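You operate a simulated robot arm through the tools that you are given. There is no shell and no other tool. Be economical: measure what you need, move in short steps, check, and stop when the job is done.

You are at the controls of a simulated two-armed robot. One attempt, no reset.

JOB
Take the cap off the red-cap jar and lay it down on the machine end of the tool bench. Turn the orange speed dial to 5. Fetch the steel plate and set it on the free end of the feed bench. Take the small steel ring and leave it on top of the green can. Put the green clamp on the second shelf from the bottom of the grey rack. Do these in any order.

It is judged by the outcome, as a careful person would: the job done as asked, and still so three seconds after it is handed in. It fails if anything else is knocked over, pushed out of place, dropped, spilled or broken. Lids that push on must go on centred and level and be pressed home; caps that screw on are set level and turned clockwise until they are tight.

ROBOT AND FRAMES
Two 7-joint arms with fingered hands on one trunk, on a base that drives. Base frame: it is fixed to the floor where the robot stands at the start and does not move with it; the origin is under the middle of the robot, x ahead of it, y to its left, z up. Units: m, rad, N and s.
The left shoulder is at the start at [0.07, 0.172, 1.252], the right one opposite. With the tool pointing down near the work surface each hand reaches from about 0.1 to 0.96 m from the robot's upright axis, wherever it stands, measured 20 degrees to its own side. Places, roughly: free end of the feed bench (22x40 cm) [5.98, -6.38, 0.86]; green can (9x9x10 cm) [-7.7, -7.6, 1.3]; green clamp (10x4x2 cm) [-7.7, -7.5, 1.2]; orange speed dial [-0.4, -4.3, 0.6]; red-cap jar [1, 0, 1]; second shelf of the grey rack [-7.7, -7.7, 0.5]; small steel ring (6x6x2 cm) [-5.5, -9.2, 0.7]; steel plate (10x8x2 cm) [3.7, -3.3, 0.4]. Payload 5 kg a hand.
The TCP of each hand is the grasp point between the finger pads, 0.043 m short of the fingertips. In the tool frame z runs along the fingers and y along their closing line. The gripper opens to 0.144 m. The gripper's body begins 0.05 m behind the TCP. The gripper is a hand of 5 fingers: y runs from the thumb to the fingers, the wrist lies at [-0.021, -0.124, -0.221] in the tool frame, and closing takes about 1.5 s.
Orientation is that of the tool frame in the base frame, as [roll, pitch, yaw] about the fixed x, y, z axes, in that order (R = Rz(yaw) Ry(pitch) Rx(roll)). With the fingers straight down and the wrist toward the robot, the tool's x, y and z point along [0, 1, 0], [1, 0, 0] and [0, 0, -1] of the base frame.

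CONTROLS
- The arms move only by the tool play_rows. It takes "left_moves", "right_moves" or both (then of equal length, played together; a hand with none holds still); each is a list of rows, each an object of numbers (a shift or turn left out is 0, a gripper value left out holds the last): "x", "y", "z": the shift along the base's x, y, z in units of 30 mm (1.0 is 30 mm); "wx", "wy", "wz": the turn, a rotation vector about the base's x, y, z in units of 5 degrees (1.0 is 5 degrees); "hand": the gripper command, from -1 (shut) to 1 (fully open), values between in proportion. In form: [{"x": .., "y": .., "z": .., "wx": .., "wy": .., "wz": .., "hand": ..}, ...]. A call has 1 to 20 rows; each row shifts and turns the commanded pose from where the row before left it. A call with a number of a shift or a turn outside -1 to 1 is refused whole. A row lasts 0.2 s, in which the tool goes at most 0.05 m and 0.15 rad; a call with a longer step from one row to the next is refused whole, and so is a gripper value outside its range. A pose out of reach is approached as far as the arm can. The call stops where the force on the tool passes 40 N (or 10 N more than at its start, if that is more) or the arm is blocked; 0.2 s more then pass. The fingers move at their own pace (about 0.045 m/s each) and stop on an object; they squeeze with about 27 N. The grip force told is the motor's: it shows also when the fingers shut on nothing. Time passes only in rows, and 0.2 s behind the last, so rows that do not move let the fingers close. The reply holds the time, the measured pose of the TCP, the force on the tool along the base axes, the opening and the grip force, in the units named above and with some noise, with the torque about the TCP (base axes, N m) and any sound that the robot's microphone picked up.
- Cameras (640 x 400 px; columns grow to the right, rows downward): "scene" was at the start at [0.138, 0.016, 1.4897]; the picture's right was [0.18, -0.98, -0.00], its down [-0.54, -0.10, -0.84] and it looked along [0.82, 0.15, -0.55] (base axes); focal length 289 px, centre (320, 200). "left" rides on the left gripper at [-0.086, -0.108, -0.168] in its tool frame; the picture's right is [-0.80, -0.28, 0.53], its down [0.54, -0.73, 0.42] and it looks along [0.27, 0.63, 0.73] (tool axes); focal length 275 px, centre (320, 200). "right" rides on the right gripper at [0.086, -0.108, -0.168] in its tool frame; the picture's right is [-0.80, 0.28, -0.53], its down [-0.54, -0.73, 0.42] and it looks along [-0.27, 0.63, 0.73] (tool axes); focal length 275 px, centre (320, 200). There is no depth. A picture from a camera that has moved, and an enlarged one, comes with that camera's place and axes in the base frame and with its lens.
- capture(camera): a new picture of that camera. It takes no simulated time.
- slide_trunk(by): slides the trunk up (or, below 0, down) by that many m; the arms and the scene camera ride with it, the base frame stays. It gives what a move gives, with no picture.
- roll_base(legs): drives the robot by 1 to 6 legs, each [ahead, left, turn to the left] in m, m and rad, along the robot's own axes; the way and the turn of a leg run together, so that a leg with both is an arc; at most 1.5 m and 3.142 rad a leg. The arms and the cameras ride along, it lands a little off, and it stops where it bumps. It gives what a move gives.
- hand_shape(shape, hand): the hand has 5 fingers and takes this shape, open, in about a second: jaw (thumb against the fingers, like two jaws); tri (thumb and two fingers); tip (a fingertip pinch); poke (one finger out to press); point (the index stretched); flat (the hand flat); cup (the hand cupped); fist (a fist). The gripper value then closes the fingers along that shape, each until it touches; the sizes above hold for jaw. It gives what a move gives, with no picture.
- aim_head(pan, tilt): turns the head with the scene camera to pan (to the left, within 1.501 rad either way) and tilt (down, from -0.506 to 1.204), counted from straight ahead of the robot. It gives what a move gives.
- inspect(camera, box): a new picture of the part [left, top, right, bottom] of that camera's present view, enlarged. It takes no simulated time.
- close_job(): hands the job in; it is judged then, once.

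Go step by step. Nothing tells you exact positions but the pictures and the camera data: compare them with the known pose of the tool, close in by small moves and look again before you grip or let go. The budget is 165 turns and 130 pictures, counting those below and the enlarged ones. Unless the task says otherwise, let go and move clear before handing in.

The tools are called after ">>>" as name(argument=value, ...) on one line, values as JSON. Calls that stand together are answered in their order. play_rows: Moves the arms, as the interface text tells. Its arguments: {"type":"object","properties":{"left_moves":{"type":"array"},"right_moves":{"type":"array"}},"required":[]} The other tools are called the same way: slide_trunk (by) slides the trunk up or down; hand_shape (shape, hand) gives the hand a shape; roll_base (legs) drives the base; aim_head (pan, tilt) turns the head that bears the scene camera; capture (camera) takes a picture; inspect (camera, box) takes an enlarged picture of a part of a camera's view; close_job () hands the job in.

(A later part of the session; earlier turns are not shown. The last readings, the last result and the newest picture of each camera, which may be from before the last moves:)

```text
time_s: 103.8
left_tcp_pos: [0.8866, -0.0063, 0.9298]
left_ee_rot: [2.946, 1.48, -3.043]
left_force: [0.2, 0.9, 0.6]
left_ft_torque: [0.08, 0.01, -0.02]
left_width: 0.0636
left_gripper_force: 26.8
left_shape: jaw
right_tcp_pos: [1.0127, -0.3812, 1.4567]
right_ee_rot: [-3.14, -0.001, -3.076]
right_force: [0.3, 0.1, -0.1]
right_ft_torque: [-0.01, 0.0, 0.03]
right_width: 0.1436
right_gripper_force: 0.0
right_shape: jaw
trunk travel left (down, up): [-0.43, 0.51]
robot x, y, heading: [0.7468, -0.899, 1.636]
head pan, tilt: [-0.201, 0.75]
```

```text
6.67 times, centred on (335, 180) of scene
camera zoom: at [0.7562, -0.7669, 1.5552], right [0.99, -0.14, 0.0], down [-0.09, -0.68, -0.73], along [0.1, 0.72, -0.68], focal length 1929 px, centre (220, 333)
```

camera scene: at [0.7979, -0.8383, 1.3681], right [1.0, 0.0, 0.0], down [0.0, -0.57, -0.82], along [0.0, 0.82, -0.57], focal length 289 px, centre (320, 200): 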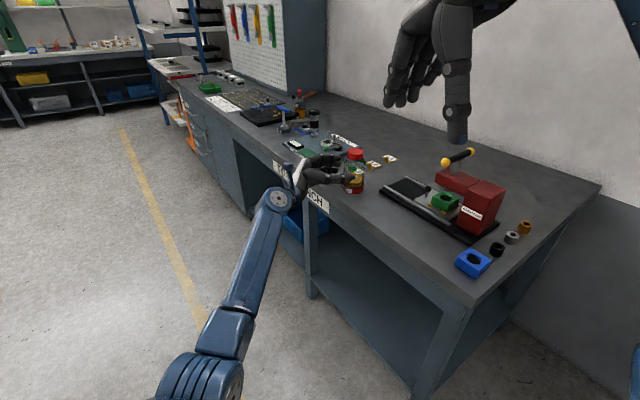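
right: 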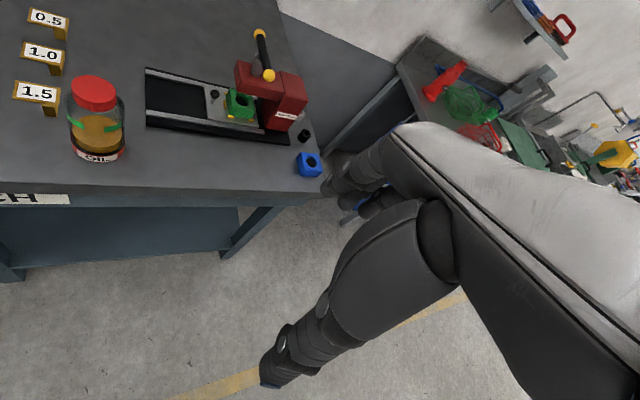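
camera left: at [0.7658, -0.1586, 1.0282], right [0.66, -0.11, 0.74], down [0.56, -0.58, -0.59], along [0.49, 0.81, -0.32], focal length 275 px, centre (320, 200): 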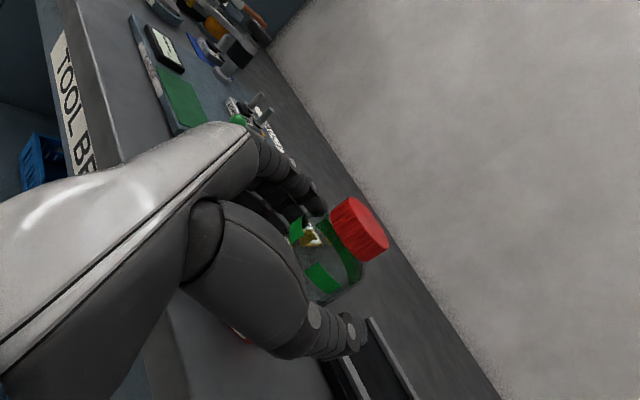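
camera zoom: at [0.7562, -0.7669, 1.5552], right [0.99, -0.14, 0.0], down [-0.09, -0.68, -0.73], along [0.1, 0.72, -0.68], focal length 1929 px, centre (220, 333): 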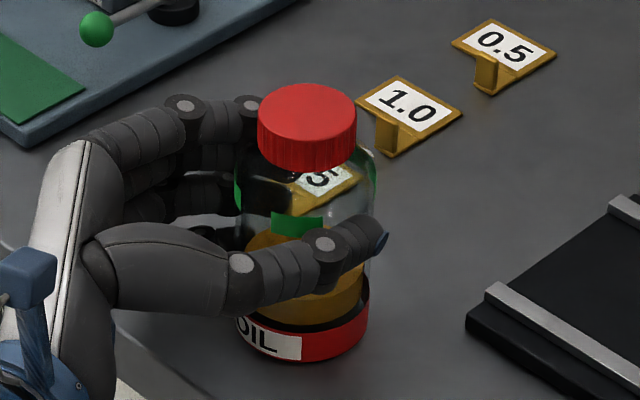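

The index sits on the jar shoulder below the cap. Now I'll shape the right hand as a three-finger grip and bring it above the cap at [0.906, 0].

>>> hand_shape(hand="right", shape="tri")

>>> play_rows(right_moves=[{"x": -0.27, "y": 0.98}, {"x": -0.27, "y": 0.98}, {"x": -0.27, "y": 0.98}, {"x": -0.27, "y": 0.98}, {"x": -0.27, "y": 0.98}, {"x": -0.27, "y": 0.98}, {"x": -0.27, "y": 0.98}, {"x": -0.27, "y": 0.98, "z": -0.8}, {"x": -0.27, "y": 0.98, "z": -0.8}, {"x": -0.27, "y": 0.98, "z": -0.8}, {"x": -0.27, "y": 0.98, "z": -0.8}, {"x": -0.27, "y": 0.98, "z": -0.8}, {"x": -0.27, "y": 0.98, "z": -0.8}, {"z": -0.9}, {"z": -0.9}, {"z": -0.9}, {"z": -0.9}, {"z": -0.9}, {"z": -0.9}, {}])

>>> capture(camera="right")

>>> capture(camera="scene")

```text
time_s: 104.7
left_tcp_pos: [0.8865, -0.0075, 0.9312]
left_ee_rot: [2.938, 1.481, -3.053]
left_force: [0.0, -0.5, 1.1]
left_ft_torque: [0.07, 0.04, -0.03]
left_width: 0.0632
left_gripper_force: 26.9
left_shape: jaw
right_tcp_pos: [1.0114, -0.3816, 1.4557]
right_ee_rot: [-3.139, 0.0, -3.076]
right_force: [-0.2, 0.1, -0.7]
right_ft_torque: [-0.03, 0.03, 0.0]
right_width: 0.1438
right_gripper_force: 0.1
right_shape: tri
trunk travel left (down, up): [-0.43, 0.51]
robot x, y, heading: [0.749, -0.9014, 1.638]
head pan, tilt: [-0.201, 0.75]
```

```text
time_s: 108.9
left_tcp_pos: [0.8872, -0.0079, 0.9304]
left_ee_rot: [2.951, 1.479, -3.038]
left_force: [-0.1, 0.0, 0.0]
left_ft_torque: [0.09, -0.05, -0.04]
left_width: 0.0633
left_gripper_force: 27.0
left_shape: jaw
right_tcp_pos: [0.9057, 0.0004, 1.1498]
right_ee_rot: [-3.141, 0.003, -3.077]
right_force: [-0.6, -0.1, 0.2]
right_ft_torque: [-0.02, -0.03, -0.03]
right_width: 0.1437
right_gripper_force: 0.0
right_shape: tri
trunk travel left (down, up): [-0.43, 0.51]
robot x, y, heading: [0.7481, -0.8976, 1.634]
head pan, tilt: [-0.201, 0.75]
```

```text
82 pictures are left
camera right: at [0.8255, -0.1139, 1.3185], right [0.78, 0.33, 0.53], down [0.59, -0.69, -0.42], along [0.23, 0.64, -0.73], focal length 275 px, centre (320, 200)
```

right: 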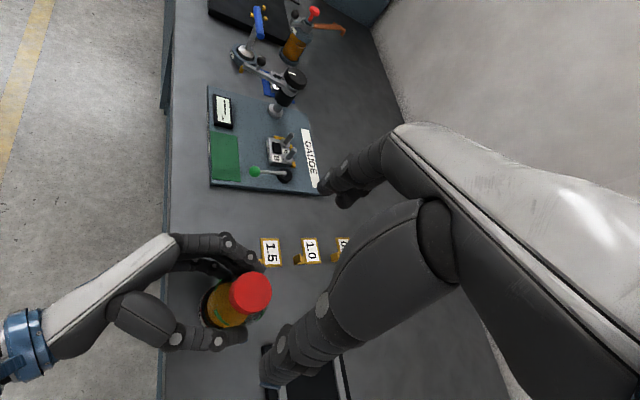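

```text
81 pictures are left
camera scene: at [0.7558, -0.7672, 1.5552], right [0.99, -0.14, 0.0], down [-0.09, -0.68, -0.73], along [0.1, 0.72, -0.68], focal length 289 px, centre (320, 200)
```

scene: 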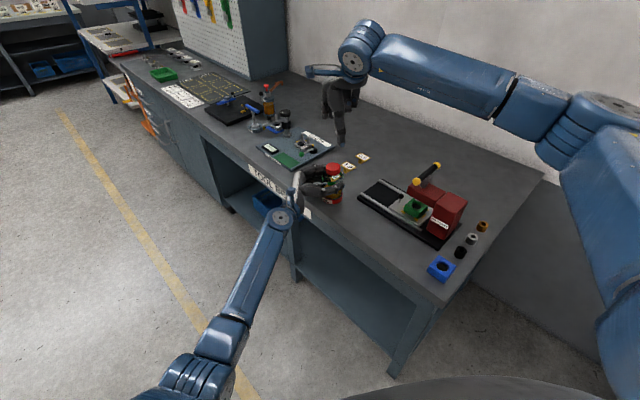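

The right hand is right above the cap. I'll turn it 35° clockwise first to get stroke, and lower to just above the cap.

>>> play_rows(right_moves=[{"wz": -1}, {"wz": -1}, {"wz": -1}, {"wz": -1}, {"wz": -1}, {"wz": -1}, {"wz": -1}, {"z": -0.7}, {"z": -0.7}, {"z": -0.7}, {"z": -0.7}, {"z": -0.7}, {}])

>>> capture(camera="right")

>>> inspect(camera="scene", box=[260, 100, 420, 200])

```text
time_s: 111.7
left_tcp_pos: [0.8856, -0.0063, 0.9311]
left_ee_rot: [2.944, 1.477, -3.045]
left_force: [-0.1, 0.2, 0.3]
left_ft_torque: [0.09, 0.0, 0.04]
left_width: 0.0632
left_gripper_force: 27.0
left_shape: jaw
right_tcp_pos: [0.9053, 0.0013, 1.0443]
right_ee_rot: [3.142, 0.001, 2.595]
right_force: [-0.2, 0.1, 0.0]
right_ft_torque: [0.03, 0.02, -0.01]
right_width: 0.144
right_gripper_force: 0.1
right_shape: tri
trunk travel left (down, up): [-0.43, 0.51]
robot x, y, heading: [0.7487, -0.9002, 1.633]
head pan, tilt: [-0.201, 0.75]
```

```text
80 pictures are left
camera right: at [0.7746, -0.0472, 1.2118], right [0.83, -0.17, 0.53], down [0.09, -0.9, -0.42], along [0.55, 0.4, -0.73], focal length 275 px, centre (320, 200)
```

right: 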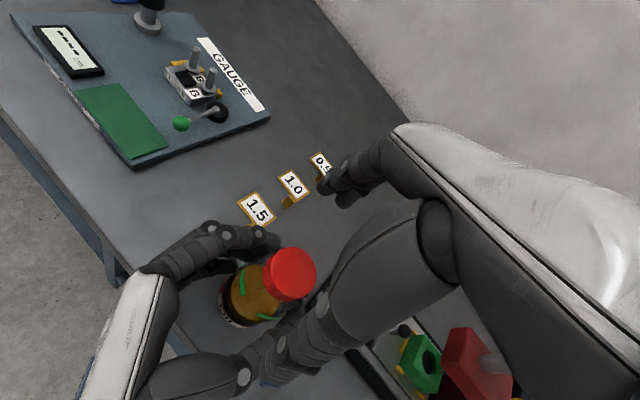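

```text
4.00 times, centred on (340, 150) of scene
camera zoom: at [0.756, -0.7671, 1.5552], right [0.99, -0.14, 0.0], down [-0.09, -0.68, -0.73], along [0.1, 0.72, -0.68], focal length 1158 px, centre (240, 400)
```

zoom: 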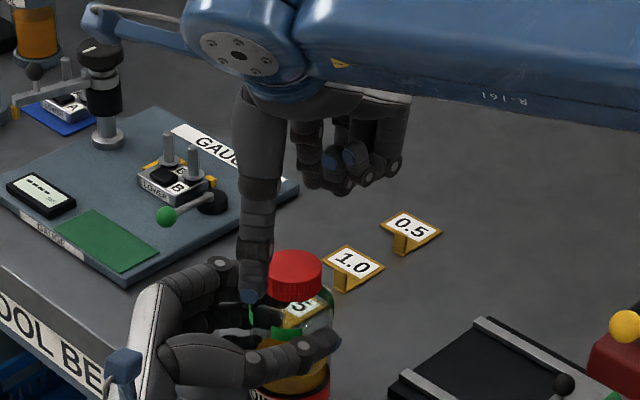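

I'll narrow the right hand, lower around the cap to z about 0.998, and look.

>>> play_rows(right_moves=[{"hand": 0.2}, {}, {}, {"z": -0.5}, {"z": -0.5}, {"z": -0.5}, {}])

>>> capture(camera="right")

>>> inspect(camera="scene", box=[290, 130, 390, 192])

```text
time_s: 113.3
left_tcp_pos: [0.8868, -0.0064, 0.9297]
left_ee_rot: [2.947, 1.48, -3.043]
left_force: [-0.5, -0.9, 0.5]
left_ft_torque: [0.11, -0.04, 0.01]
left_width: 0.0632
left_gripper_force: 26.9
left_shape: jaw
right_tcp_pos: [0.9066, 0.0009, 0.9997]
right_ee_rot: [-3.14, 0.002, 2.594]
right_force: [-0.4, 0.3, 0.3]
right_ft_torque: [0.04, -0.02, 0.01]
right_width: 0.087
right_gripper_force: 0.1
right_shape: tri
trunk travel left (down, up): [-0.43, 0.51]
robot x, y, heading: [0.7473, -0.9, 1.636]
head pan, tilt: [-0.201, 0.75]
```

```text
78 pictures are left
camera right: at [0.7757, -0.0474, 1.1673], right [0.83, -0.17, 0.53], down [0.09, -0.9, -0.42], along [0.55, 0.4, -0.73], focal length 275 px, centre (320, 200)
```

right: 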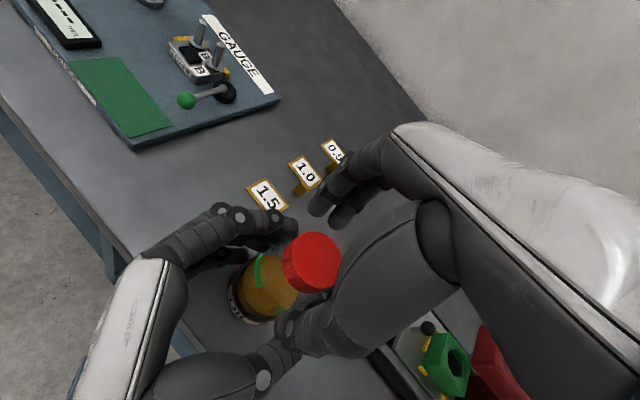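

```text
6.40 times, centred on (340, 161) of scene
camera zoom: at [0.756, -0.767, 1.5552], right [0.99, -0.14, 0.0], down [-0.09, -0.68, -0.73], along [0.1, 0.72, -0.68], focal length 1852 px, centre (192, 450)
```

zoom: 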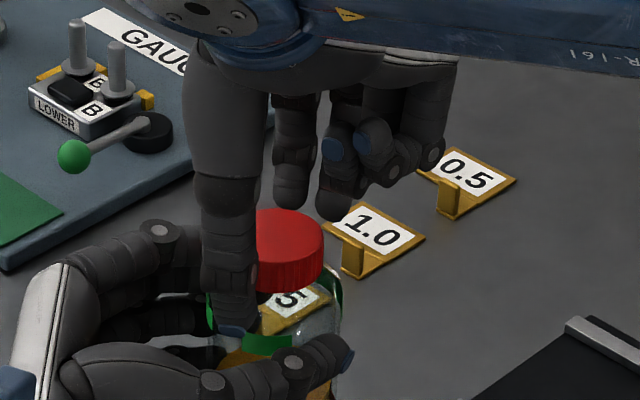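

Thumb and two fingers straddle the cap. Close the right hand.

>>> play_rows(right_moves=[{"hand": -0.3}, {}, {"hand": -1}, {}, {}, {}, {}, {}])

>>> capture(camera="right")

>>> inspect(camera="scene", box=[290, 130, 390, 192])

```text
time_s: 115.1
left_tcp_pos: [0.8872, -0.0065, 0.9308]
left_ee_rot: [2.946, 1.481, -3.043]
left_force: [0.9, 0.7, 1.7]
left_ft_torque: [0.11, 0.02, 0.0]
left_width: 0.0633
left_gripper_force: 26.8
left_shape: jaw
right_tcp_pos: [0.9053, 0.0005, 1.0004]
right_ee_rot: [-3.139, 0.001, 2.596]
right_force: [-0.5, 0.5, -0.7]
right_ft_torque: [-0.02, 0.03, 0.01]
right_width: 0.0413
right_gripper_force: 27.2
right_shape: tri
trunk travel left (down, up): [-0.43, 0.51]
robot x, y, heading: [0.7469, -0.8996, 1.635]
head pan, tilt: [-0.201, 0.75]
```

```text
76 pictures are left
camera right: at [0.7756, -0.0473, 1.1671], right [0.83, -0.17, 0.53], down [0.09, -0.9, -0.42], along [0.55, 0.4, -0.73], focal length 275 px, centre (320, 200)
```

right: 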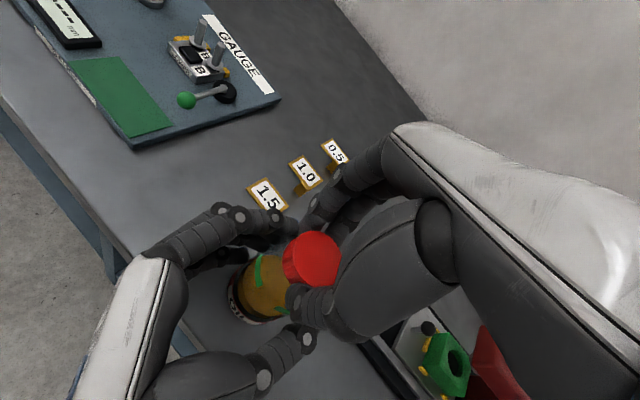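

```text
6.40 times, centred on (340, 161) of scene
camera zoom: at [0.7561, -0.7668, 1.5552], right [0.99, -0.14, 0.0], down [-0.09, -0.68, -0.73], along [0.1, 0.72, -0.68], focal length 1852 px, centre (192, 450)
```

zoom: 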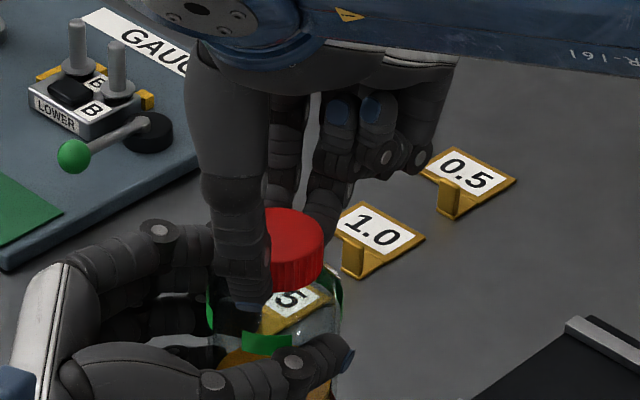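

Cap gripped at 27 N. Turn it counter-clockwise.

>>> play_rows(right_moves=[{"wz": 1}, {"wz": 1}, {"wz": 1}, {"wz": 1}, {"wz": 1}, {"wz": 1}, {"wz": 1}, {"wz": 1}, {"wz": 1}, {"wz": 1}, {"wz": 1}, {"wz": 1}, {"wz": 1}, {"wz": 1}, {"wz": 1}, {"wz": 1}, {}])

>>> inspect(camera="scene", box=[290, 130, 390, 192])

```text
time_s: 118.7
left_tcp_pos: [0.8866, -0.0061, 0.9307]
left_ee_rot: [2.938, 1.481, -3.053]
left_force: [3.2, 4.1, 0.5]
left_ft_torque: [0.04, 0.0, 0.05]
left_width: 0.0629
left_gripper_force: 27.4
left_shape: jaw
right_tcp_pos: [0.9062, 0.0009, 0.9993]
right_ee_rot: [-3.139, -0.001, -2.511]
right_force: [-2.2, -3.2, 1.6]
right_ft_torque: [-0.2, 0.04, -0.03]
right_width: 0.0412
right_gripper_force: 26.9
right_shape: tri
right hand out of reach, approached as far as the arm can: row 15, 16
trunk travel left (down, up): [-0.43, 0.51]
robot x, y, heading: [0.7452, -0.9017, 1.637]
head pan, tilt: [-0.201, 0.75]
```

```text
6.40 times, centred on (340, 161) of scene
camera zoom: at [0.7561, -0.7669, 1.5552], right [0.99, -0.14, 0.0], down [-0.09, -0.68, -0.73], along [0.1, 0.72, -0.68], focal length 1852 px, centre (192, 450)
```

zoom: 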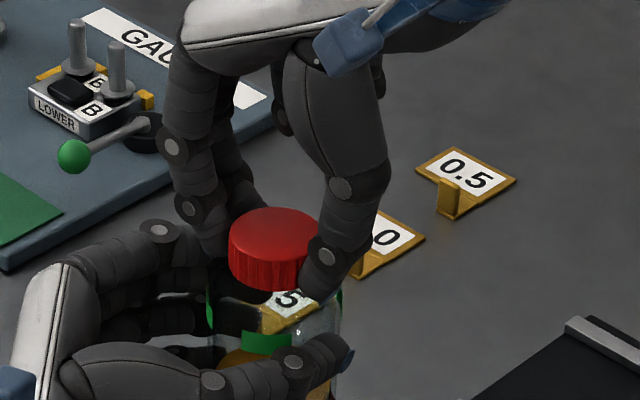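

Turned about 67° with little resistance. Regrip and turn again.

>>> play_rows(right_moves=[{"hand": 0.15}, {}, {}, {"wz": -1}, {"wz": -1}, {"wz": -1}, {"wz": -1}, {"wz": -1}, {"wz": -1}, {"wz": -1}, {"wz": -1}, {"wz": -1}, {"wz": -1}, {"wz": -1}, {"wz": -1}, {"wz": -1}, {"wz": -1}, {"wz": -1}, {"wz": -1}])

>>> play_rows(right_moves=[{"hand": -1}, {}, {}, {}, {}, {}, {"wz": 1}, {"wz": 1}, {"wz": 1}, {"wz": 1}, {"wz": 1}, {"wz": 1}, {"wz": 1}, {"wz": 1}, {"wz": 1}, {"wz": 1}, {"wz": 1}, {"wz": 1}, {"wz": 1}, {"wz": 1}])

>>> inspect(camera="scene", box=[290, 130, 390, 192])

```text
time_s: 122.7
left_tcp_pos: [0.8858, -0.0063, 0.9309]
left_ee_rot: [2.95, 1.48, -3.039]
left_force: [0.6, -0.1, 0.5]
left_ft_torque: [0.08, 0.01, -0.05]
left_width: 0.0631
left_gripper_force: 27.4
left_shape: jaw
right_tcp_pos: [0.9067, 0.0001, 0.9986]
right_ee_rot: [-3.139, 0.002, 2.375]
right_force: [0.2, -1.2, 0.1]
right_ft_torque: [0.03, -0.01, 0.01]
right_width: 0.0822
right_gripper_force: 0.0
right_shape: tri
trunk travel left (down, up): [-0.43, 0.51]
robot x, y, heading: [0.749, -0.8989, 1.634]
head pan, tilt: [-0.201, 0.75]
```

```text
time_s: 126.9
left_tcp_pos: [0.8872, -0.0066, 0.9297]
left_ee_rot: [2.944, 1.478, -3.044]
left_force: [1.0, 1.4, -0.1]
left_ft_torque: [0.07, 0.05, 0.07]
left_width: 0.0632
left_gripper_force: 26.8
left_shape: jaw
right_tcp_pos: [0.9064, 0.0002, 0.9999]
right_ee_rot: [-3.141, 0.001, -2.682]
right_force: [-0.7, -1.7, 1.2]
right_ft_torque: [-0.2, 0.03, -0.03]
right_width: 0.041
right_gripper_force: 27.4
right_shape: tri
trunk travel left (down, up): [-0.43, 0.51]
robot x, y, heading: [0.7456, -0.9019, 1.631]
head pan, tilt: [-0.201, 0.75]
```

```text
6.40 times, centred on (340, 161) of scene
camera zoom: at [0.7563, -0.767, 1.5552], right [0.99, -0.14, 0.0], down [-0.09, -0.68, -0.73], along [0.1, 0.72, -0.68], focal length 1852 px, centre (192, 450)
```

zoom: 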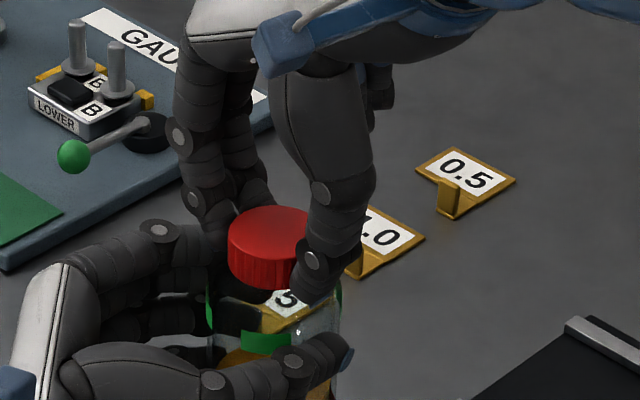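

Now about 137° in total. A small lift tests whether the cap is free.

>>> play_rows(right_moves=[{"z": 0.2}, {"z": 0.2}, {}])

>>> inspect(camera="scene", box=[290, 130, 390, 192])

```text
time_s: 127.7
left_tcp_pos: [0.8882, -0.0047, 0.933]
left_ee_rot: [2.952, 1.482, -3.037]
left_force: [-0.9, -5.0, 21.1]
left_ft_torque: [0.49, -0.41, -0.11]
left_width: 0.063
left_gripper_force: 27.2
left_shape: jaw
right_tcp_pos: [0.9079, -0.0001, 1.0097]
right_ee_rot: [-3.135, 0.001, -2.686]
right_force: [-0.1, 5.4, -22.8]
right_ft_torque: [0.05, 0.02, 0.04]
right_width: 0.0393
right_gripper_force: 27.5
right_shape: tri
trunk travel left (down, up): [-0.43, 0.51]
robot x, y, heading: [0.7479, -0.8966, 1.635]
head pan, tilt: [-0.201, 0.75]
```

```text
6.40 times, centred on (340, 161) of scene
camera zoom: at [0.7561, -0.7663, 1.5551], right [0.99, -0.14, 0.0], down [-0.09, -0.68, -0.73], along [0.1, 0.72, -0.68], focal length 1852 px, centre (192, 450)
```

zoom: 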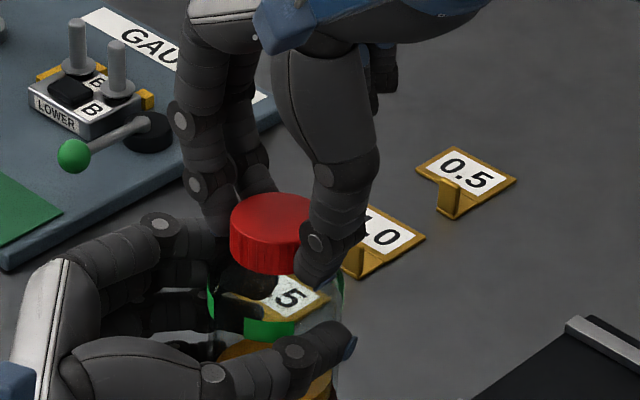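

Still threaded. I'll go back down and do more strokes.

>>> play_rows(right_moves=[{"z": -0.3}, {}, {"hand": 0.15}, {}, {}, {"wz": -1}, {"wz": -1}, {"wz": -1}, {"wz": -1}, {"wz": -1}, {"wz": -1}, {"wz": -1}, {"wz": -1}, {"wz": -1}, {"wz": -1}, {"wz": -1}, {"wz": -1}, {"wz": -1}, {"wz": -1}, {"wz": -1}])

>>> play_rows(right_moves=[{"hand": -1}, {}, {}, {}, {}, {"wz": 1}, {"wz": 1}, {"wz": 1}, {"wz": 1}, {"wz": 1}, {"wz": 1}, {"wz": 1}, {"wz": 1}, {"wz": 1}, {"wz": 1}, {"wz": 1}, {"wz": 1}, {"wz": 1}, {"wz": 1}, {"wz": 1}])

>>> play_rows(right_moves=[{"hand": 0.15}, {}, {}, {"wz": -1}, {"wz": -1}, {"wz": -1}, {"wz": -1}, {"wz": -1}, {"wz": -1}, {"wz": -1}, {"wz": -1}, {"wz": -1}, {"wz": -1}, {"wz": -1}, {"wz": -1}, {"wz": -1}, {"wz": -1}, {"wz": -1}])

>>> play_rows(right_moves=[{"hand": -1}, {}, {}, {}, {}, {"wz": 1}, {"wz": 1}, {"wz": 1}, {"wz": 1}, {"wz": 1}, {"wz": 1}, {"wz": 1}, {"wz": 1}, {"wz": 1}, {"wz": 1}, {"wz": 1}, {"wz": 1}, {"wz": 1}, {"wz": 1}, {"wz": 1}])

>>> play_rows(right_moves=[{"z": 0.2}, {"z": 0.15}, {}])

>>> inspect(camera="scene", box=[290, 130, 390, 192])

```text
time_s: 131.9
left_tcp_pos: [0.886, -0.0065, 0.9299]
left_ee_rot: [2.968, 1.482, -3.021]
left_force: [0.3, 0.7, -2.1]
left_ft_torque: [0.03, 0.08, -0.04]
left_width: 0.0627
left_gripper_force: 27.4
left_shape: jaw
right_tcp_pos: [0.9048, 0.0005, 1.0018]
right_ee_rot: [-3.139, 0.002, 2.288]
right_force: [-0.7, 0.0, -0.3]
right_ft_torque: [-0.02, -0.02, -0.05]
right_width: 0.0825
right_gripper_force: 0.1
right_shape: tri
trunk travel left (down, up): [-0.43, 0.51]
robot x, y, heading: [0.7485, -0.8951, 1.63]
head pan, tilt: [-0.201, 0.75]
```

```text
time_s: 136.1
left_tcp_pos: [0.8866, -0.0062, 0.9296]
left_ee_rot: [2.942, 1.478, -3.047]
left_force: [0.2, 3.3, -1.6]
left_ft_torque: [0.04, 0.03, 0.07]
left_width: 0.0629
left_gripper_force: 26.2
left_shape: jaw
right_tcp_pos: [0.9065, 0.0012, 1.0034]
right_ee_rot: [3.141, 0.002, -2.682]
right_force: [-0.8, -3.2, -0.3]
right_ft_torque: [-0.16, -0.01, 0.0]
right_width: 0.041
right_gripper_force: 26.7
right_shape: tri
trunk travel left (down, up): [-0.43, 0.51]
robot x, y, heading: [0.7482, -0.8994, 1.634]
head pan, tilt: [-0.201, 0.75]
```

```text
time_s: 139.9
left_tcp_pos: [0.8864, -0.0064, 0.9302]
left_ee_rot: [2.968, 1.48, -3.022]
left_force: [-0.1, -0.5, -1.4]
left_ft_torque: [-0.01, 0.0, 0.02]
left_width: 0.0628
left_gripper_force: 26.9
left_shape: jaw
right_tcp_pos: [0.9062, 0.001, 1.0028]
right_ee_rot: [-3.14, 0.002, 2.287]
right_force: [-0.2, -0.3, -0.4]
right_ft_torque: [0.01, -0.04, 0.0]
right_width: 0.0823
right_gripper_force: 0.0
right_shape: tri
trunk travel left (down, up): [-0.43, 0.51]
robot x, y, heading: [0.7462, -0.8992, 1.633]
head pan, tilt: [-0.201, 0.75]
```

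```text
time_s: 144.1
left_tcp_pos: [0.8873, -0.0068, 0.9299]
left_ee_rot: [2.942, 1.479, -3.045]
left_force: [-1.0, 0.4, -1.8]
left_ft_torque: [-0.02, 0.05, -0.02]
left_width: 0.0631
left_gripper_force: 26.9
left_shape: jaw
right_tcp_pos: [0.9074, 0.0011, 1.0029]
right_ee_rot: [-3.141, 0.002, -2.683]
right_force: [0.1, -0.3, 0.1]
right_ft_torque: [0.02, 0.01, 0.04]
right_width: 0.0411
right_gripper_force: 27.1
right_shape: tri
trunk travel left (down, up): [-0.43, 0.51]
robot x, y, heading: [0.7505, -0.8997, 1.637]
head pan, tilt: [-0.201, 0.75]
```

```text
time_s: 144.9
left_tcp_pos: [0.886, -0.007, 0.9303]
left_ee_rot: [2.944, 1.479, -3.046]
left_force: [-0.7, 0.0, -2.0]
left_ft_torque: [-0.04, 0.05, 0.02]
left_width: 0.0627
left_gripper_force: 27.0
left_shape: jaw
right_tcp_pos: [0.9071, 0.0004, 1.0131]
right_ee_rot: [-3.139, -0.001, -2.685]
right_force: [-0.8, 0.4, -1.2]
right_ft_torque: [0.01, 0.01, 0.02]
right_width: 0.0409
right_gripper_force: 26.8
right_shape: tri
trunk travel left (down, up): [-0.43, 0.51]
robot x, y, heading: [0.7492, -0.9027, 1.634]
head pan, tilt: [-0.201, 0.75]
```

```text
6.40 times, centred on (340, 161) of scene
camera zoom: at [0.7561, -0.7664, 1.5551], right [0.99, -0.14, 0.0], down [-0.09, -0.68, -0.73], along [0.1, 0.72, -0.68], focal length 1852 px, centre (192, 450)
```

zoom: 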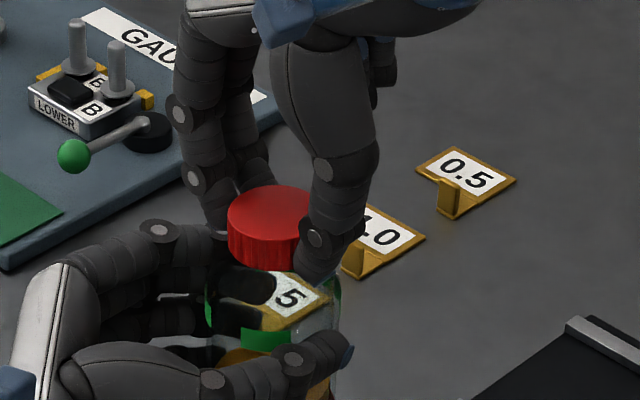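

The cap is free. I'll lift it, carry it right to the clear strip in front of the machine at about [1.075, -0.27].

>>> play_rows(right_moves=[{"z": 0.9}, {"z": 0.9}, {"z": 0.9}, {"z": 0.9}, {"x": 0.56, "y": -0.9}, {"x": 0.56, "y": -0.9}, {"x": 0.56, "y": -0.9}, {"x": 0.56, "y": -0.9}, {"x": 0.56, "y": -0.9}, {"x": 0.56, "y": -0.9}, {"x": 0.56, "y": -0.9}, {"x": 0.56, "y": -0.9}, {"x": 0.56, "y": -0.9}, {"x": 0.56, "y": -0.9}, {}])

>>> capture(camera="scene")

```text
time_s: 148.1
left_tcp_pos: [0.8858, -0.0057, 0.9286]
left_ee_rot: [2.971, 1.481, -3.018]
left_force: [0.2, 0.0, -0.6]
left_ft_torque: [0.05, 0.0, -0.01]
left_width: 0.0631
left_gripper_force: 26.7
left_shape: jaw
right_tcp_pos: [1.0751, -0.2692, 1.1215]
right_ee_rot: [-3.138, -0.001, -2.684]
right_force: [0.0, 0.1, 0.0]
right_ft_torque: [-0.02, -0.01, 0.0]
right_width: 0.0409
right_gripper_force: 26.5
right_shape: tri
trunk travel left (down, up): [-0.43, 0.51]
robot x, y, heading: [0.7521, -0.8977, 1.635]
head pan, tilt: [-0.201, 0.75]
```

```text
70 pictures are left
camera scene: at [0.7554, -0.7653, 1.555], right [0.99, -0.14, 0.0], down [-0.09, -0.68, -0.73], along [0.1, 0.72, -0.68], focal length 289 px, centre (320, 200)
```

scene: 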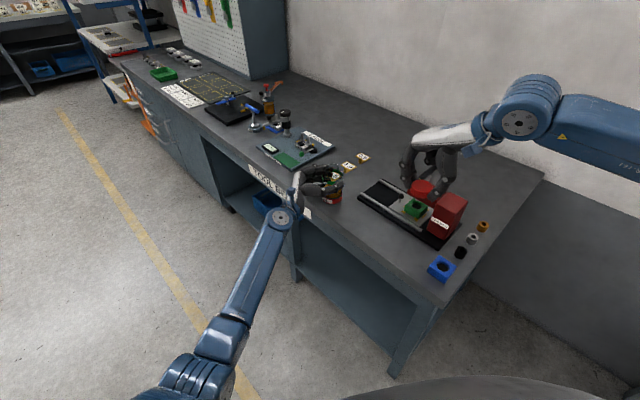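

The cap is in the hand and the jar stays held. Descend slowly onto the strip, slightly further from the machine.

>>> play_rows(right_moves=[{"x": -0.5, "y": 0.2}, {"z": -0.9}, {"z": -0.9}, {"z": -0.9}, {"z": -0.9}, {"z": -0.9}, {"z": -0.9}, {"z": -0.8}, {"z": -0.5}, {"z": -0.3}, {}])

>>> inspect(camera="scene", box=[330, 150, 490, 290])

```text
time_s: 150.5
left_tcp_pos: [0.8874, -0.0069, 0.9301]
left_ee_rot: [2.955, 1.479, -3.034]
left_force: [-0.2, -0.8, -1.8]
left_ft_torque: [-0.01, 0.07, 0.01]
left_width: 0.0631
left_gripper_force: 27.6
left_shape: jaw
right_tcp_pos: [1.0601, -0.2646, 0.9098]
right_ee_rot: [-3.139, 0.0, -2.684]
right_force: [0.1, 0.2, 0.1]
right_ft_torque: [0.0, 0.04, -0.03]
right_width: 0.0409
right_gripper_force: 26.8
right_shape: tri
trunk travel left (down, up): [-0.43, 0.51]
robot x, y, heading: [0.7513, -0.8967, 1.633]
head pan, tilt: [-0.201, 0.75]
```

```text
2.86 times, centred on (410, 220) of scene
camera zoom: at [0.7561, -0.7668, 1.5552], right [0.99, -0.14, 0.0], down [-0.09, -0.68, -0.73], along [0.1, 0.72, -0.68], focal length 827 px, centre (63, 143)
```

zoom: 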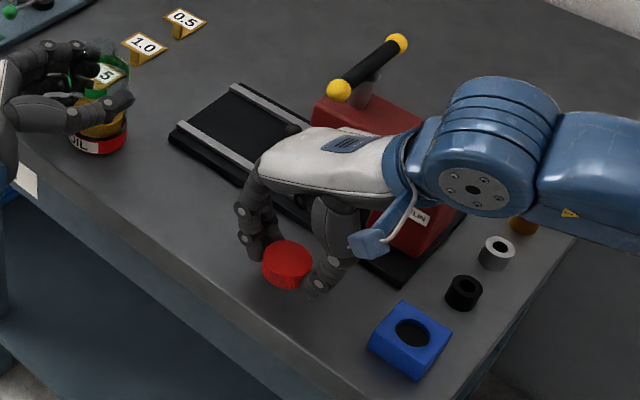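

Just above the bench. Lower in tiny steps to contact.

>>> play_rows(right_moves=[{"z": -0.12}, {"z": -0.12}, {"z": -0.12}, {"z": -0.12}, {}])

```text
time_s: 151.7
left_tcp_pos: [0.8867, -0.0056, 0.9302]
left_ee_rot: [2.929, 1.48, -3.058]
left_force: [0.4, 0.3, -1.2]
left_ft_torque: [0.0, 0.0, 0.0]
left_width: 0.0629
left_gripper_force: 26.8
left_shape: jaw
right_tcp_pos: [1.0592, -0.2636, 0.8962]
right_ee_rot: [-3.141, 0.0, -2.684]
right_force: [-0.7, 0.5, 0.1]
right_ft_torque: [0.0, 0.0, -0.02]
right_width: 0.0408
right_gripper_force: 26.7
right_shape: tri
trunk travel left (down, up): [-0.43, 0.51]
robot x, y, heading: [0.7481, -0.8999, 1.632]
head pan, tilt: [-0.201, 0.75]
```

>>> play_rows(right_moves=[{"z": -0.1}, {"z": -0.1}, {"z": -0.1}, {}])

```text
time_s: 152.7
left_tcp_pos: [0.8877, -0.0062, 0.9297]
left_ee_rot: [2.952, 1.479, -3.036]
left_force: [0.5, -0.4, -1.1]
left_ft_torque: [-0.05, 0.02, 0.0]
left_width: 0.0629
left_gripper_force: 26.7
left_shape: jaw
right_tcp_pos: [1.0596, -0.2629, 0.8879]
right_ee_rot: [3.142, 0.0, -2.684]
right_force: [0.4, 0.0, -1.2]
right_ft_torque: [0.0, 0.02, -0.02]
right_width: 0.0409
right_gripper_force: 27.1
right_shape: tri
trunk travel left (down, up): [-0.43, 0.51]
robot x, y, heading: [0.7518, -0.8978, 1.631]
head pan, tilt: [-0.201, 0.75]
```

No contact yet at TCP 0.888; I keep lowering in small steps.

>>> play_rows(right_moves=[{"z": -0.1}, {"z": -0.1}, {"z": -0.1}, {}])

```text
time_s: 153.7
left_tcp_pos: [0.8861, -0.0089, 0.9328]
left_ee_rot: [2.929, 1.48, -3.06]
left_force: [-0.6, -0.3, -1.2]
left_ft_torque: [-0.02, 0.02, 0.0]
left_width: 0.0631
left_gripper_force: 26.8
left_shape: jaw
right_tcp_pos: [1.0574, -0.2642, 0.8829]
right_ee_rot: [3.136, 0.003, -2.684]
right_force: [3.2, -4.6, 37.7]
right_ft_torque: [-1.52, -0.65, 0.03]
right_width: 0.0414
right_gripper_force: 27.3
right_shape: tri
trunk travel left (down, up): [-0.43, 0.51]
robot x, y, heading: [0.7475, -0.8975, 1.635]
head pan, tilt: [-0.201, 0.75]
```

Contact. Ease up slightly, release the cap, rise; also ease the jar down a hair with the left hand before releasing it.

>>> play_rows(right_moves=[{"z": 0.08}, {"hand": -0.3}, {"hand": 0.2}, {}, {}, {"z": 0.4}, {"z": 0.9}, {"z": 0.9}, {"z": 0.9}, {"z": 0.9}, {"z": 0.9}])

>>> play_rows(left_moves=[{"z": -0.06}, {"z": -0.06}, {}])

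>>> inspect(camera="scene", box=[290, 140, 470, 290])

```text
time_s: 156.1
left_tcp_pos: [0.887, -0.0068, 0.9301]
left_ee_rot: [2.936, 1.481, -3.054]
left_force: [-0.2, 0.1, -2.2]
left_ft_torque: [0.0, 0.07, 0.02]
left_width: 0.0631
left_gripper_force: 27.2
left_shape: jaw
right_tcp_pos: [1.0584, -0.264, 1.0276]
right_ee_rot: [-3.139, 0.0, -2.683]
right_force: [-0.1, -0.3, 0.6]
right_ft_torque: [0.02, -0.04, 0.03]
right_width: 0.086
right_gripper_force: 0.1
right_shape: tri
trunk travel left (down, up): [-0.43, 0.51]
robot x, y, heading: [0.7462, -0.9043, 1.634]
head pan, tilt: [-0.201, 0.75]
```

```text
time_s: 156.9
left_tcp_pos: [0.8865, -0.0068, 0.927]
left_ee_rot: [2.92, 1.481, -3.068]
left_force: [1.1, -1.5, 7.6]
left_ft_torque: [0.25, -0.21, -0.08]
left_width: 0.063
left_gripper_force: 27.0
left_shape: jaw
right_tcp_pos: [1.059, -0.264, 1.0293]
right_ee_rot: [-3.14, 0.001, -2.684]
right_force: [-0.2, -0.3, -0.1]
right_ft_torque: [0.05, 0.0, 0.02]
right_width: 0.0862
right_gripper_force: 0.0
right_shape: tri
trunk travel left (down, up): [-0.43, 0.51]
robot x, y, heading: [0.7473, -0.902, 1.63]
head pan, tilt: [-0.201, 0.75]
```

```text
2.67 times, centred on (380, 215) of scene
camera zoom: at [0.7562, -0.768, 1.5554], right [0.99, -0.14, 0.0], down [-0.09, -0.68, -0.73], along [0.1, 0.72, -0.68], focal length 772 px, centre (160, 160)
```

zoom: 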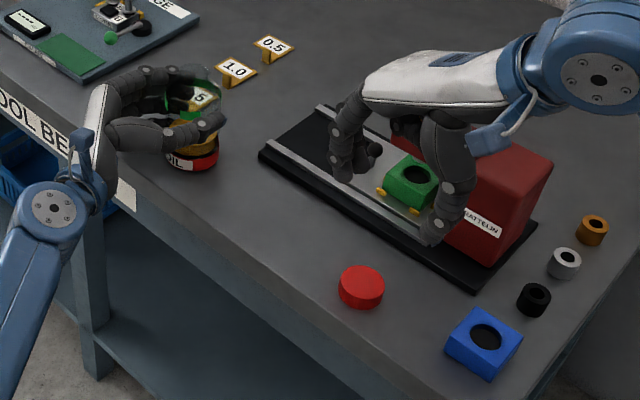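

The cap lies flat on the bench. Now open the left hand, withdraw straight back from the jar and raise both hands.

>>> play_rows(left_moves=[{"hand": -0.15}, {"hand": 0.05}, {"hand": 0.28}, {}, {}, {"x": -0.575, "y": -0.18, "z": 0.1}, {"x": -0.575, "y": -0.18}, {"x": -0.575, "y": -0.18}, {"x": -0.575, "y": -0.18}, {"x": -0.575, "y": -0.18}, {"x": -0.575, "y": -0.18}, {"x": -0.575, "y": -0.18}, {"x": -0.575, "y": -0.18, "z": 0.3}, {"z": 0.9}, {"z": 0.9}, {"z": 0.9}, {"z": 0.9}], right_moves=[{}, {}, {}, {}, {}, {"z": 0.9}, {"z": 0.9}, {"z": 0.9}, {"z": 0.9}, {"z": 0.9}, {"y": -0.9}, {"y": -0.9}, {"y": -0.9}, {"y": -0.9}, {"y": -0.9}, {}, {}])

>>> inspect(camera="scene", box=[250, 120, 470, 290])

```text
time_s: 160.5
left_tcp_pos: [0.7482, -0.0502, 1.0473]
left_ee_rot: [2.964, 1.478, -3.026]
left_force: [0.6, -0.8, -0.6]
left_ft_torque: [0.0, -0.05, 0.0]
left_width: 0.0916
left_gripper_force: 0.2
left_shape: jaw
right_tcp_pos: [1.0604, -0.3969, 1.1634]
right_ee_rot: [3.142, 0.0, -2.684]
right_force: [0.5, 0.8, 0.3]
right_ft_torque: [-0.01, 0.02, -0.02]
right_width: 0.086
right_gripper_force: 0.1
right_shape: tri
trunk travel left (down, up): [-0.43, 0.51]
robot x, y, heading: [0.7491, -0.9004, 1.634]
head pan, tilt: [-0.201, 0.75]
```

```text
2.35 times, centred on (360, 205) of scene
camera zoom: at [0.7566, -0.7676, 1.5552], right [0.99, -0.14, 0.0], down [-0.09, -0.68, -0.73], along [0.1, 0.72, -0.68], focal length 681 px, centre (226, 188)
```

zoom: 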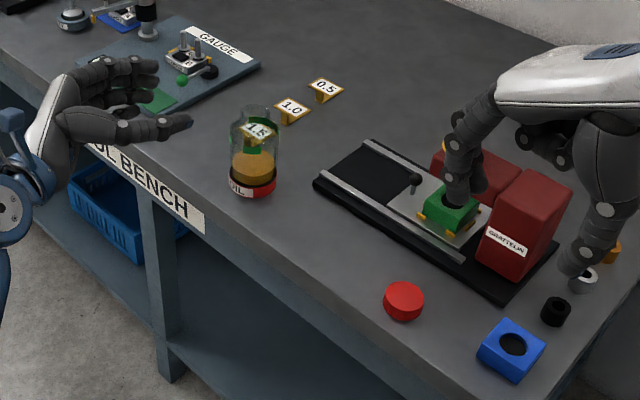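

Jar and cap are done and the blocks are untouched. Now I'll fold the left hand back to pointing down and closer, then back off and look toward the steel plate.

>>> play_rows(left_moves=[{"z": 0.3, "y": -0.6, "wx": -0.28, "wy": 0.94, "hand": 1}, {"z": 0.3, "y": -0.6, "wx": -0.28, "wy": 0.94}, {"z": 0.3, "y": -0.6, "wx": -0.28, "wy": 0.94}, {"z": 0.3, "y": -0.6, "wx": -0.28, "wy": 0.94}, {"y": -0.6, "wx": -0.28, "wy": 0.94}, {"y": -0.6, "wx": -0.28, "wy": 0.94}, {"y": -0.6, "wx": -0.28, "wy": 0.94}, {"y": -0.6, "wx": -0.28, "wy": 0.94}, {"y": -0.6, "wx": -0.28, "wy": 0.94}, {"y": -0.6, "wx": -0.28, "wy": 0.94}, {"y": -0.6, "wx": -0.28, "wy": 0.94}, {"y": -0.6, "wx": -0.28, "wy": 0.94}, {"wx": -0.28, "wy": 0.94}, {"wx": -0.28, "wy": 0.94}, {"wx": -0.28, "wy": 0.94}, {"wx": -0.28, "wy": 0.94}, {"wx": -0.28, "wy": 0.94}])

>>> hand_shape(hand="right", shape="jaw")

>>> roll_base(legs=[[-0.7, 0, 0], [0, 0, -2.19]])

>>> aim_head(pan=0, tilt=0.35)

>>> capture(camera="scene")

```text
time_s: 164.2
left_tcp_pos: [0.6661, -0.2501, 1.0536]
left_ee_rot: [3.09, -0.108, -2.792]
left_force: [0.8, -0.1, 0.3]
left_ft_torque: [-0.01, -0.03, 0.02]
left_width: 0.1439
left_gripper_force: 0.0
left_shape: jaw
right_tcp_pos: [1.06, -0.396, 1.1629]
right_ee_rot: [-3.139, -0.002, -2.683]
right_force: [-0.3, 0.6, 0.5]
right_ft_torque: [0.04, 0.0, 0.01]
right_width: 0.0862
right_gripper_force: 0.1
right_shape: tri
trunk travel left (down, up): [-0.43, 0.51]
robot x, y, heading: [0.7502, -0.8984, 1.641]
head pan, tilt: [-0.201, 0.75]
stopped in row 17 (left hand): the arm was blocked; the commanded pose is now the measured one
```

```text
time_s: 165.1
left_tcp_pos: [0.6649, -0.2504, 1.0535]
left_ee_rot: [3.088, -0.111, -2.794]
left_force: [0.0, -0.8, -0.8]
left_ft_torque: [-0.01, -0.03, -0.02]
left_width: 0.1438
left_gripper_force: 0.0
left_shape: jaw
right_tcp_pos: [1.0597, -0.397, 1.1625]
right_ee_rot: [-3.139, -0.001, -2.681]
right_force: [-1.1, 0.6, 0.0]
right_ft_torque: [-0.04, 0.0, -0.01]
right_width: 0.1436
right_gripper_force: 0.1
right_shape: jaw
trunk travel left (down, up): [-0.43, 0.51]
robot x, y, heading: [0.7478, -0.9016, 1.632]
head pan, tilt: [-0.201, 0.75]
```

```text
time_s: 174.2
left_tcp_pos: [1.3617, -1.9142, 1.0518]
left_ee_rot: [3.088, -0.112, 1.282]
left_force: [-0.4, 0.6, -0.4]
left_ft_torque: [0.0, 0.0, 0.01]
left_width: 0.144
left_gripper_force: 0.1
left_shape: jaw
right_tcp_pos: [1.0106, -2.143, 1.1638]
right_ee_rot: [-3.141, -0.001, 1.394]
right_force: [-0.6, 0.5, -0.1]
right_ft_torque: [-0.02, -0.02, -0.01]
right_width: 0.1438
right_gripper_force: 0.1
right_shape: jaw
trunk travel left (down, up): [-0.43, 0.51]
robot x, y, heading: [0.7883, -1.5924, -0.569]
head pan, tilt: [-0.201, 0.75]
```

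```text
time_s: 175.0
left_tcp_pos: [1.3617, -1.9133, 1.0518]
left_ee_rot: [3.089, -0.112, 1.283]
left_force: [-0.1, -0.6, -0.5]
left_ft_torque: [-0.02, 0.01, 0.01]
left_width: 0.1438
left_gripper_force: 0.0
left_shape: jaw
right_tcp_pos: [1.0109, -2.1435, 1.1638]
right_ee_rot: [-3.14, 0.002, 1.393]
right_force: [0.3, 0.0, -0.1]
right_ft_torque: [0.0, 0.02, 0.03]
right_width: 0.144
right_gripper_force: 0.0
right_shape: jaw
trunk travel left (down, up): [-0.43, 0.51]
robot x, y, heading: [0.7903, -1.5929, -0.576]
head pan, tilt: [0.0, 0.351]
```

```text
66 pictures are left
camera scene: at [0.9113, -1.6705, 1.5908], right [-0.54, -0.84, 0.0], down [-0.29, 0.19, -0.94], along [0.79, -0.51, -0.34], focal length 289 px, centre (320, 200)
```

scene: 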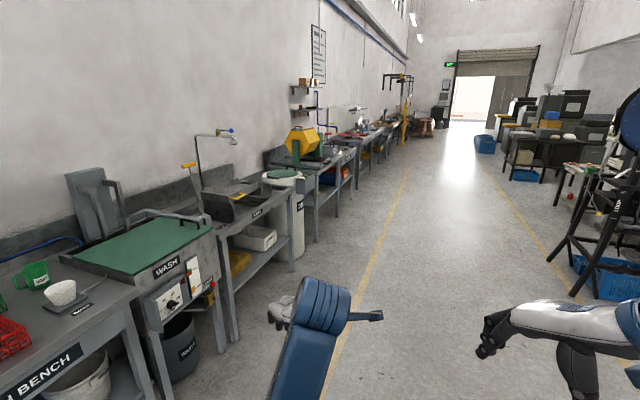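

I see the row of benches along the left wall. The plate should be near pixel (308, 200), under a bench; I'll zoom there and on the feed bench.

>>> inspect(camera="scene", box=[220, 90, 440, 260])

```text
2.35 times, centred on (330, 175) of scene
camera zoom: at [0.9113, -1.6705, 1.5908], right [-0.54, -0.84, 0.0], down [-0.29, 0.19, -0.94], along [0.79, -0.51, -0.34], focal length 681 px, centre (296, 259)
```

zoom: 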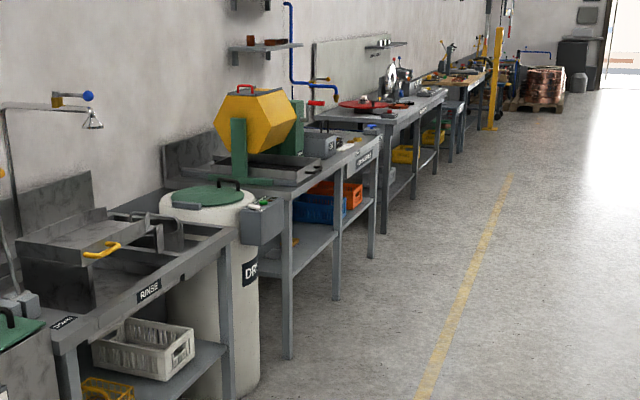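

I'll drive along the aisle abreast of the plate and turn to face the wall.

>>> roll_base(legs=[[0, 0, -0.31], [1.5, 0, 0], [1.5, 0, 0], [0, 0, 1.571]])

>>> aim_head(pan=0, tilt=0.75)

>>> capture(camera="scene")

```text
time_s: 194.2
left_tcp_pos: [3.1293, -3.5089, 1.0532]
left_ee_rot: [3.09, -0.112, 2.501]
left_force: [-0.1, -0.1, 0.1]
left_ft_torque: [0.0, 0.03, 0.04]
left_width: 0.144
left_gripper_force: 0.1
left_shape: jaw
right_tcp_pos: [3.2227, -3.9176, 1.1634]
right_ee_rot: [-3.14, 0.0, 2.613]
right_force: [-0.9, -0.2, 0.8]
right_ft_torque: [-0.01, 0.01, 0.0]
right_width: 0.144
right_gripper_force: 0.1
right_shape: jaw
trunk travel left (down, up): [-0.43, 0.51]
robot x, y, heading: [2.631, -3.9347, 0.644]
head pan, tilt: [0.0, 0.351]
```

```text
time_s: 195.1
left_tcp_pos: [3.1293, -3.5089, 1.0511]
left_ee_rot: [3.087, -0.113, 2.503]
left_force: [0.2, -0.7, -0.1]
left_ft_torque: [0.0, -0.05, -0.01]
left_width: 0.1441
left_gripper_force: 0.1
left_shape: jaw
right_tcp_pos: [3.2238, -3.9182, 1.1632]
right_ee_rot: [-3.14, 0.0, 2.613]
right_force: [-0.1, 0.6, 0.1]
right_ft_torque: [0.01, 0.0, -0.02]
right_width: 0.144
right_gripper_force: 0.1
right_shape: jaw
trunk travel left (down, up): [-0.43, 0.51]
robot x, y, heading: [2.6337, -3.9267, 0.648]
head pan, tilt: [0.0, 0.75]
```

```text
64 pictures are left
camera scene: at [2.7379, -3.8537, 1.5553], right [0.6, -0.8, 0.0], down [-0.54, -0.41, -0.73], along [0.58, 0.44, -0.68], focal length 289 px, centre (320, 200)
```

scene: 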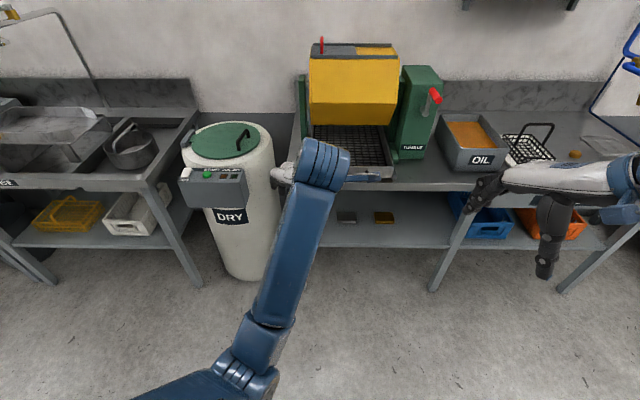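

The grey steel plate lies on the lower shelf at about [3.69, -3.32, 0.42], next to a brass one. I'll tuck the left hand, square the right hand, and lower the trunk to reach under the bench.

>>> play_rows(left_moves=[{"x": -1, "z": 0.5}, {"x": -1, "z": 0.5}, {"x": -1, "z": 0.5}, {"x": -1, "z": 0.5}, {"x": -1, "z": 0.5}, {"x": -1, "z": 0.5}, {"x": -1, "z": 0.5}, {"x": -1, "z": 0.5}, {"x": -1, "z": 0.5}, {"x": -1, "z": 0.5}], right_moves=[{"wz": -0.6}, {"wz": -0.6}, {"wz": -0.6}, {"wz": -0.6}, {"wz": -0.6}, {"wz": -0.6}, {"wz": -0.5}, {}, {}, {}])

>>> slide_trunk(by=-0.43)

>>> play_rows(right_moves=[{"z": -0.9}, {"z": -0.9}, {"z": -0.9}, {"z": -0.9}, {"z": -0.9}, {"z": -0.9}, {"z": -0.9}, {}])

>>> roll_base(legs=[[0.35, 0.0, 0.03]])

>>> capture(camera="scene")

>>> capture(camera="right")

```text
time_s: 195.8
left_tcp_pos: [3.0255, -3.4319, 1.1095]
left_ee_rot: [2.967, -0.243, 2.594]
left_force: [0.1, 0.2, 0.3]
left_ft_torque: [-0.01, 0.03, 0.03]
left_width: 0.144
left_gripper_force: 0.0
left_shape: jaw
right_tcp_pos: [3.2362, -3.9146, 1.1652]
right_ee_rot: [-3.136, -0.003, 2.478]
right_force: [-0.5, 0.6, 0.6]
right_ft_torque: [0.02, 0.01, 0.02]
right_width: 0.144
right_gripper_force: 0.0
right_shape: jaw
right hand out of reach, approached as far as the arm can: row 1, 2, 3
trunk travel left (down, up): [-0.43, 0.51]
robot x, y, heading: [2.6322, -3.9339, 0.655]
head pan, tilt: [0.0, 0.75]
stopped in row 3 (left hand): the arm was blocked; the commanded pose is now the measured one
```

```text
refused: -0.43 is not a number from -0.4 to 0.4
```

```text
time_s: 197.6
left_tcp_pos: [3.0252, -3.4302, 1.1094]
left_ee_rot: [2.967, -0.244, 2.595]
left_force: [-1.2, -0.5, 0.9]
left_ft_torque: [0.0, 0.0, 0.0]
left_width: 0.1439
left_gripper_force: 0.0
left_shape: jaw
right_tcp_pos: [3.2383, -3.9137, 0.9756]
right_ee_rot: [-3.136, -0.003, 2.477]
right_force: [0.0, 0.1, 0.6]
right_ft_torque: [0.0, 0.01, -0.01]
right_width: 0.144
right_gripper_force: 0.0
right_shape: jaw
right hand out of reach, approached as far as the arm can: row 2
trunk travel left (down, up): [-0.43, 0.51]
robot x, y, heading: [2.6296, -3.9306, 0.649]
head pan, tilt: [0.0, 0.75]
```

```text
time_s: 200.0
left_tcp_pos: [3.2957, -3.1977, 1.1065]
left_ee_rot: [2.968, -0.245, 2.624]
left_force: [0.4, 0.5, -1.0]
left_ft_torque: [0.02, 0.01, 0.0]
left_width: 0.1441
left_gripper_force: 0.1
left_shape: jaw
right_tcp_pos: [3.522, -3.6738, 0.976]
right_ee_rot: [-3.136, -0.002, 2.505]
right_force: [-0.8, -0.6, -0.1]
right_ft_torque: [-0.03, 0.02, -0.02]
right_width: 0.1437
right_gripper_force: 0.1
right_shape: jaw
trunk travel left (down, up): [-0.43, 0.51]
robot x, y, heading: [2.9176, -3.7084, 0.679]
head pan, tilt: [0.0, 0.75]
```

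```text
63 pictures are left
camera scene: at [3.021, -3.6277, 1.5553], right [0.63, -0.78, 0.0], down [-0.53, -0.43, -0.73], along [0.57, 0.46, -0.68], focal length 289 px, centre (320, 200)
```

scene: 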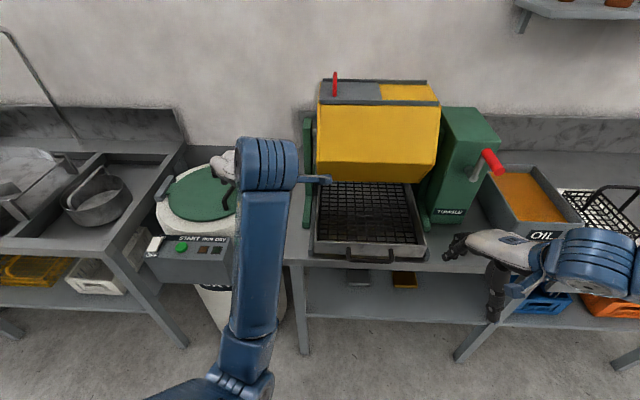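

```text
62 pictures are left
camera right: at [3.3889, -3.7099, 1.1443], right [0.81, -0.24, 0.53], down [0.0, -0.91, -0.42], along [0.58, 0.34, -0.74], focal length 275 px, centre (320, 200)
```

right: 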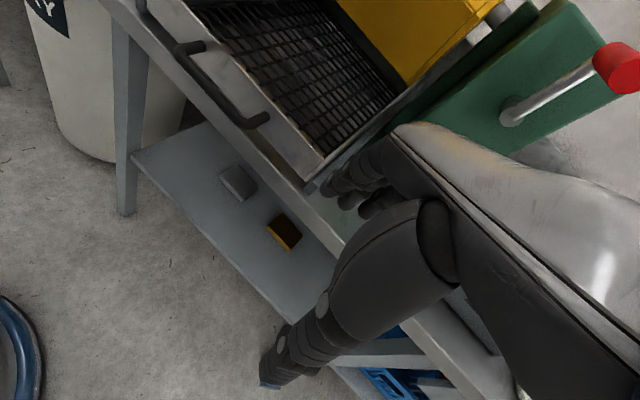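

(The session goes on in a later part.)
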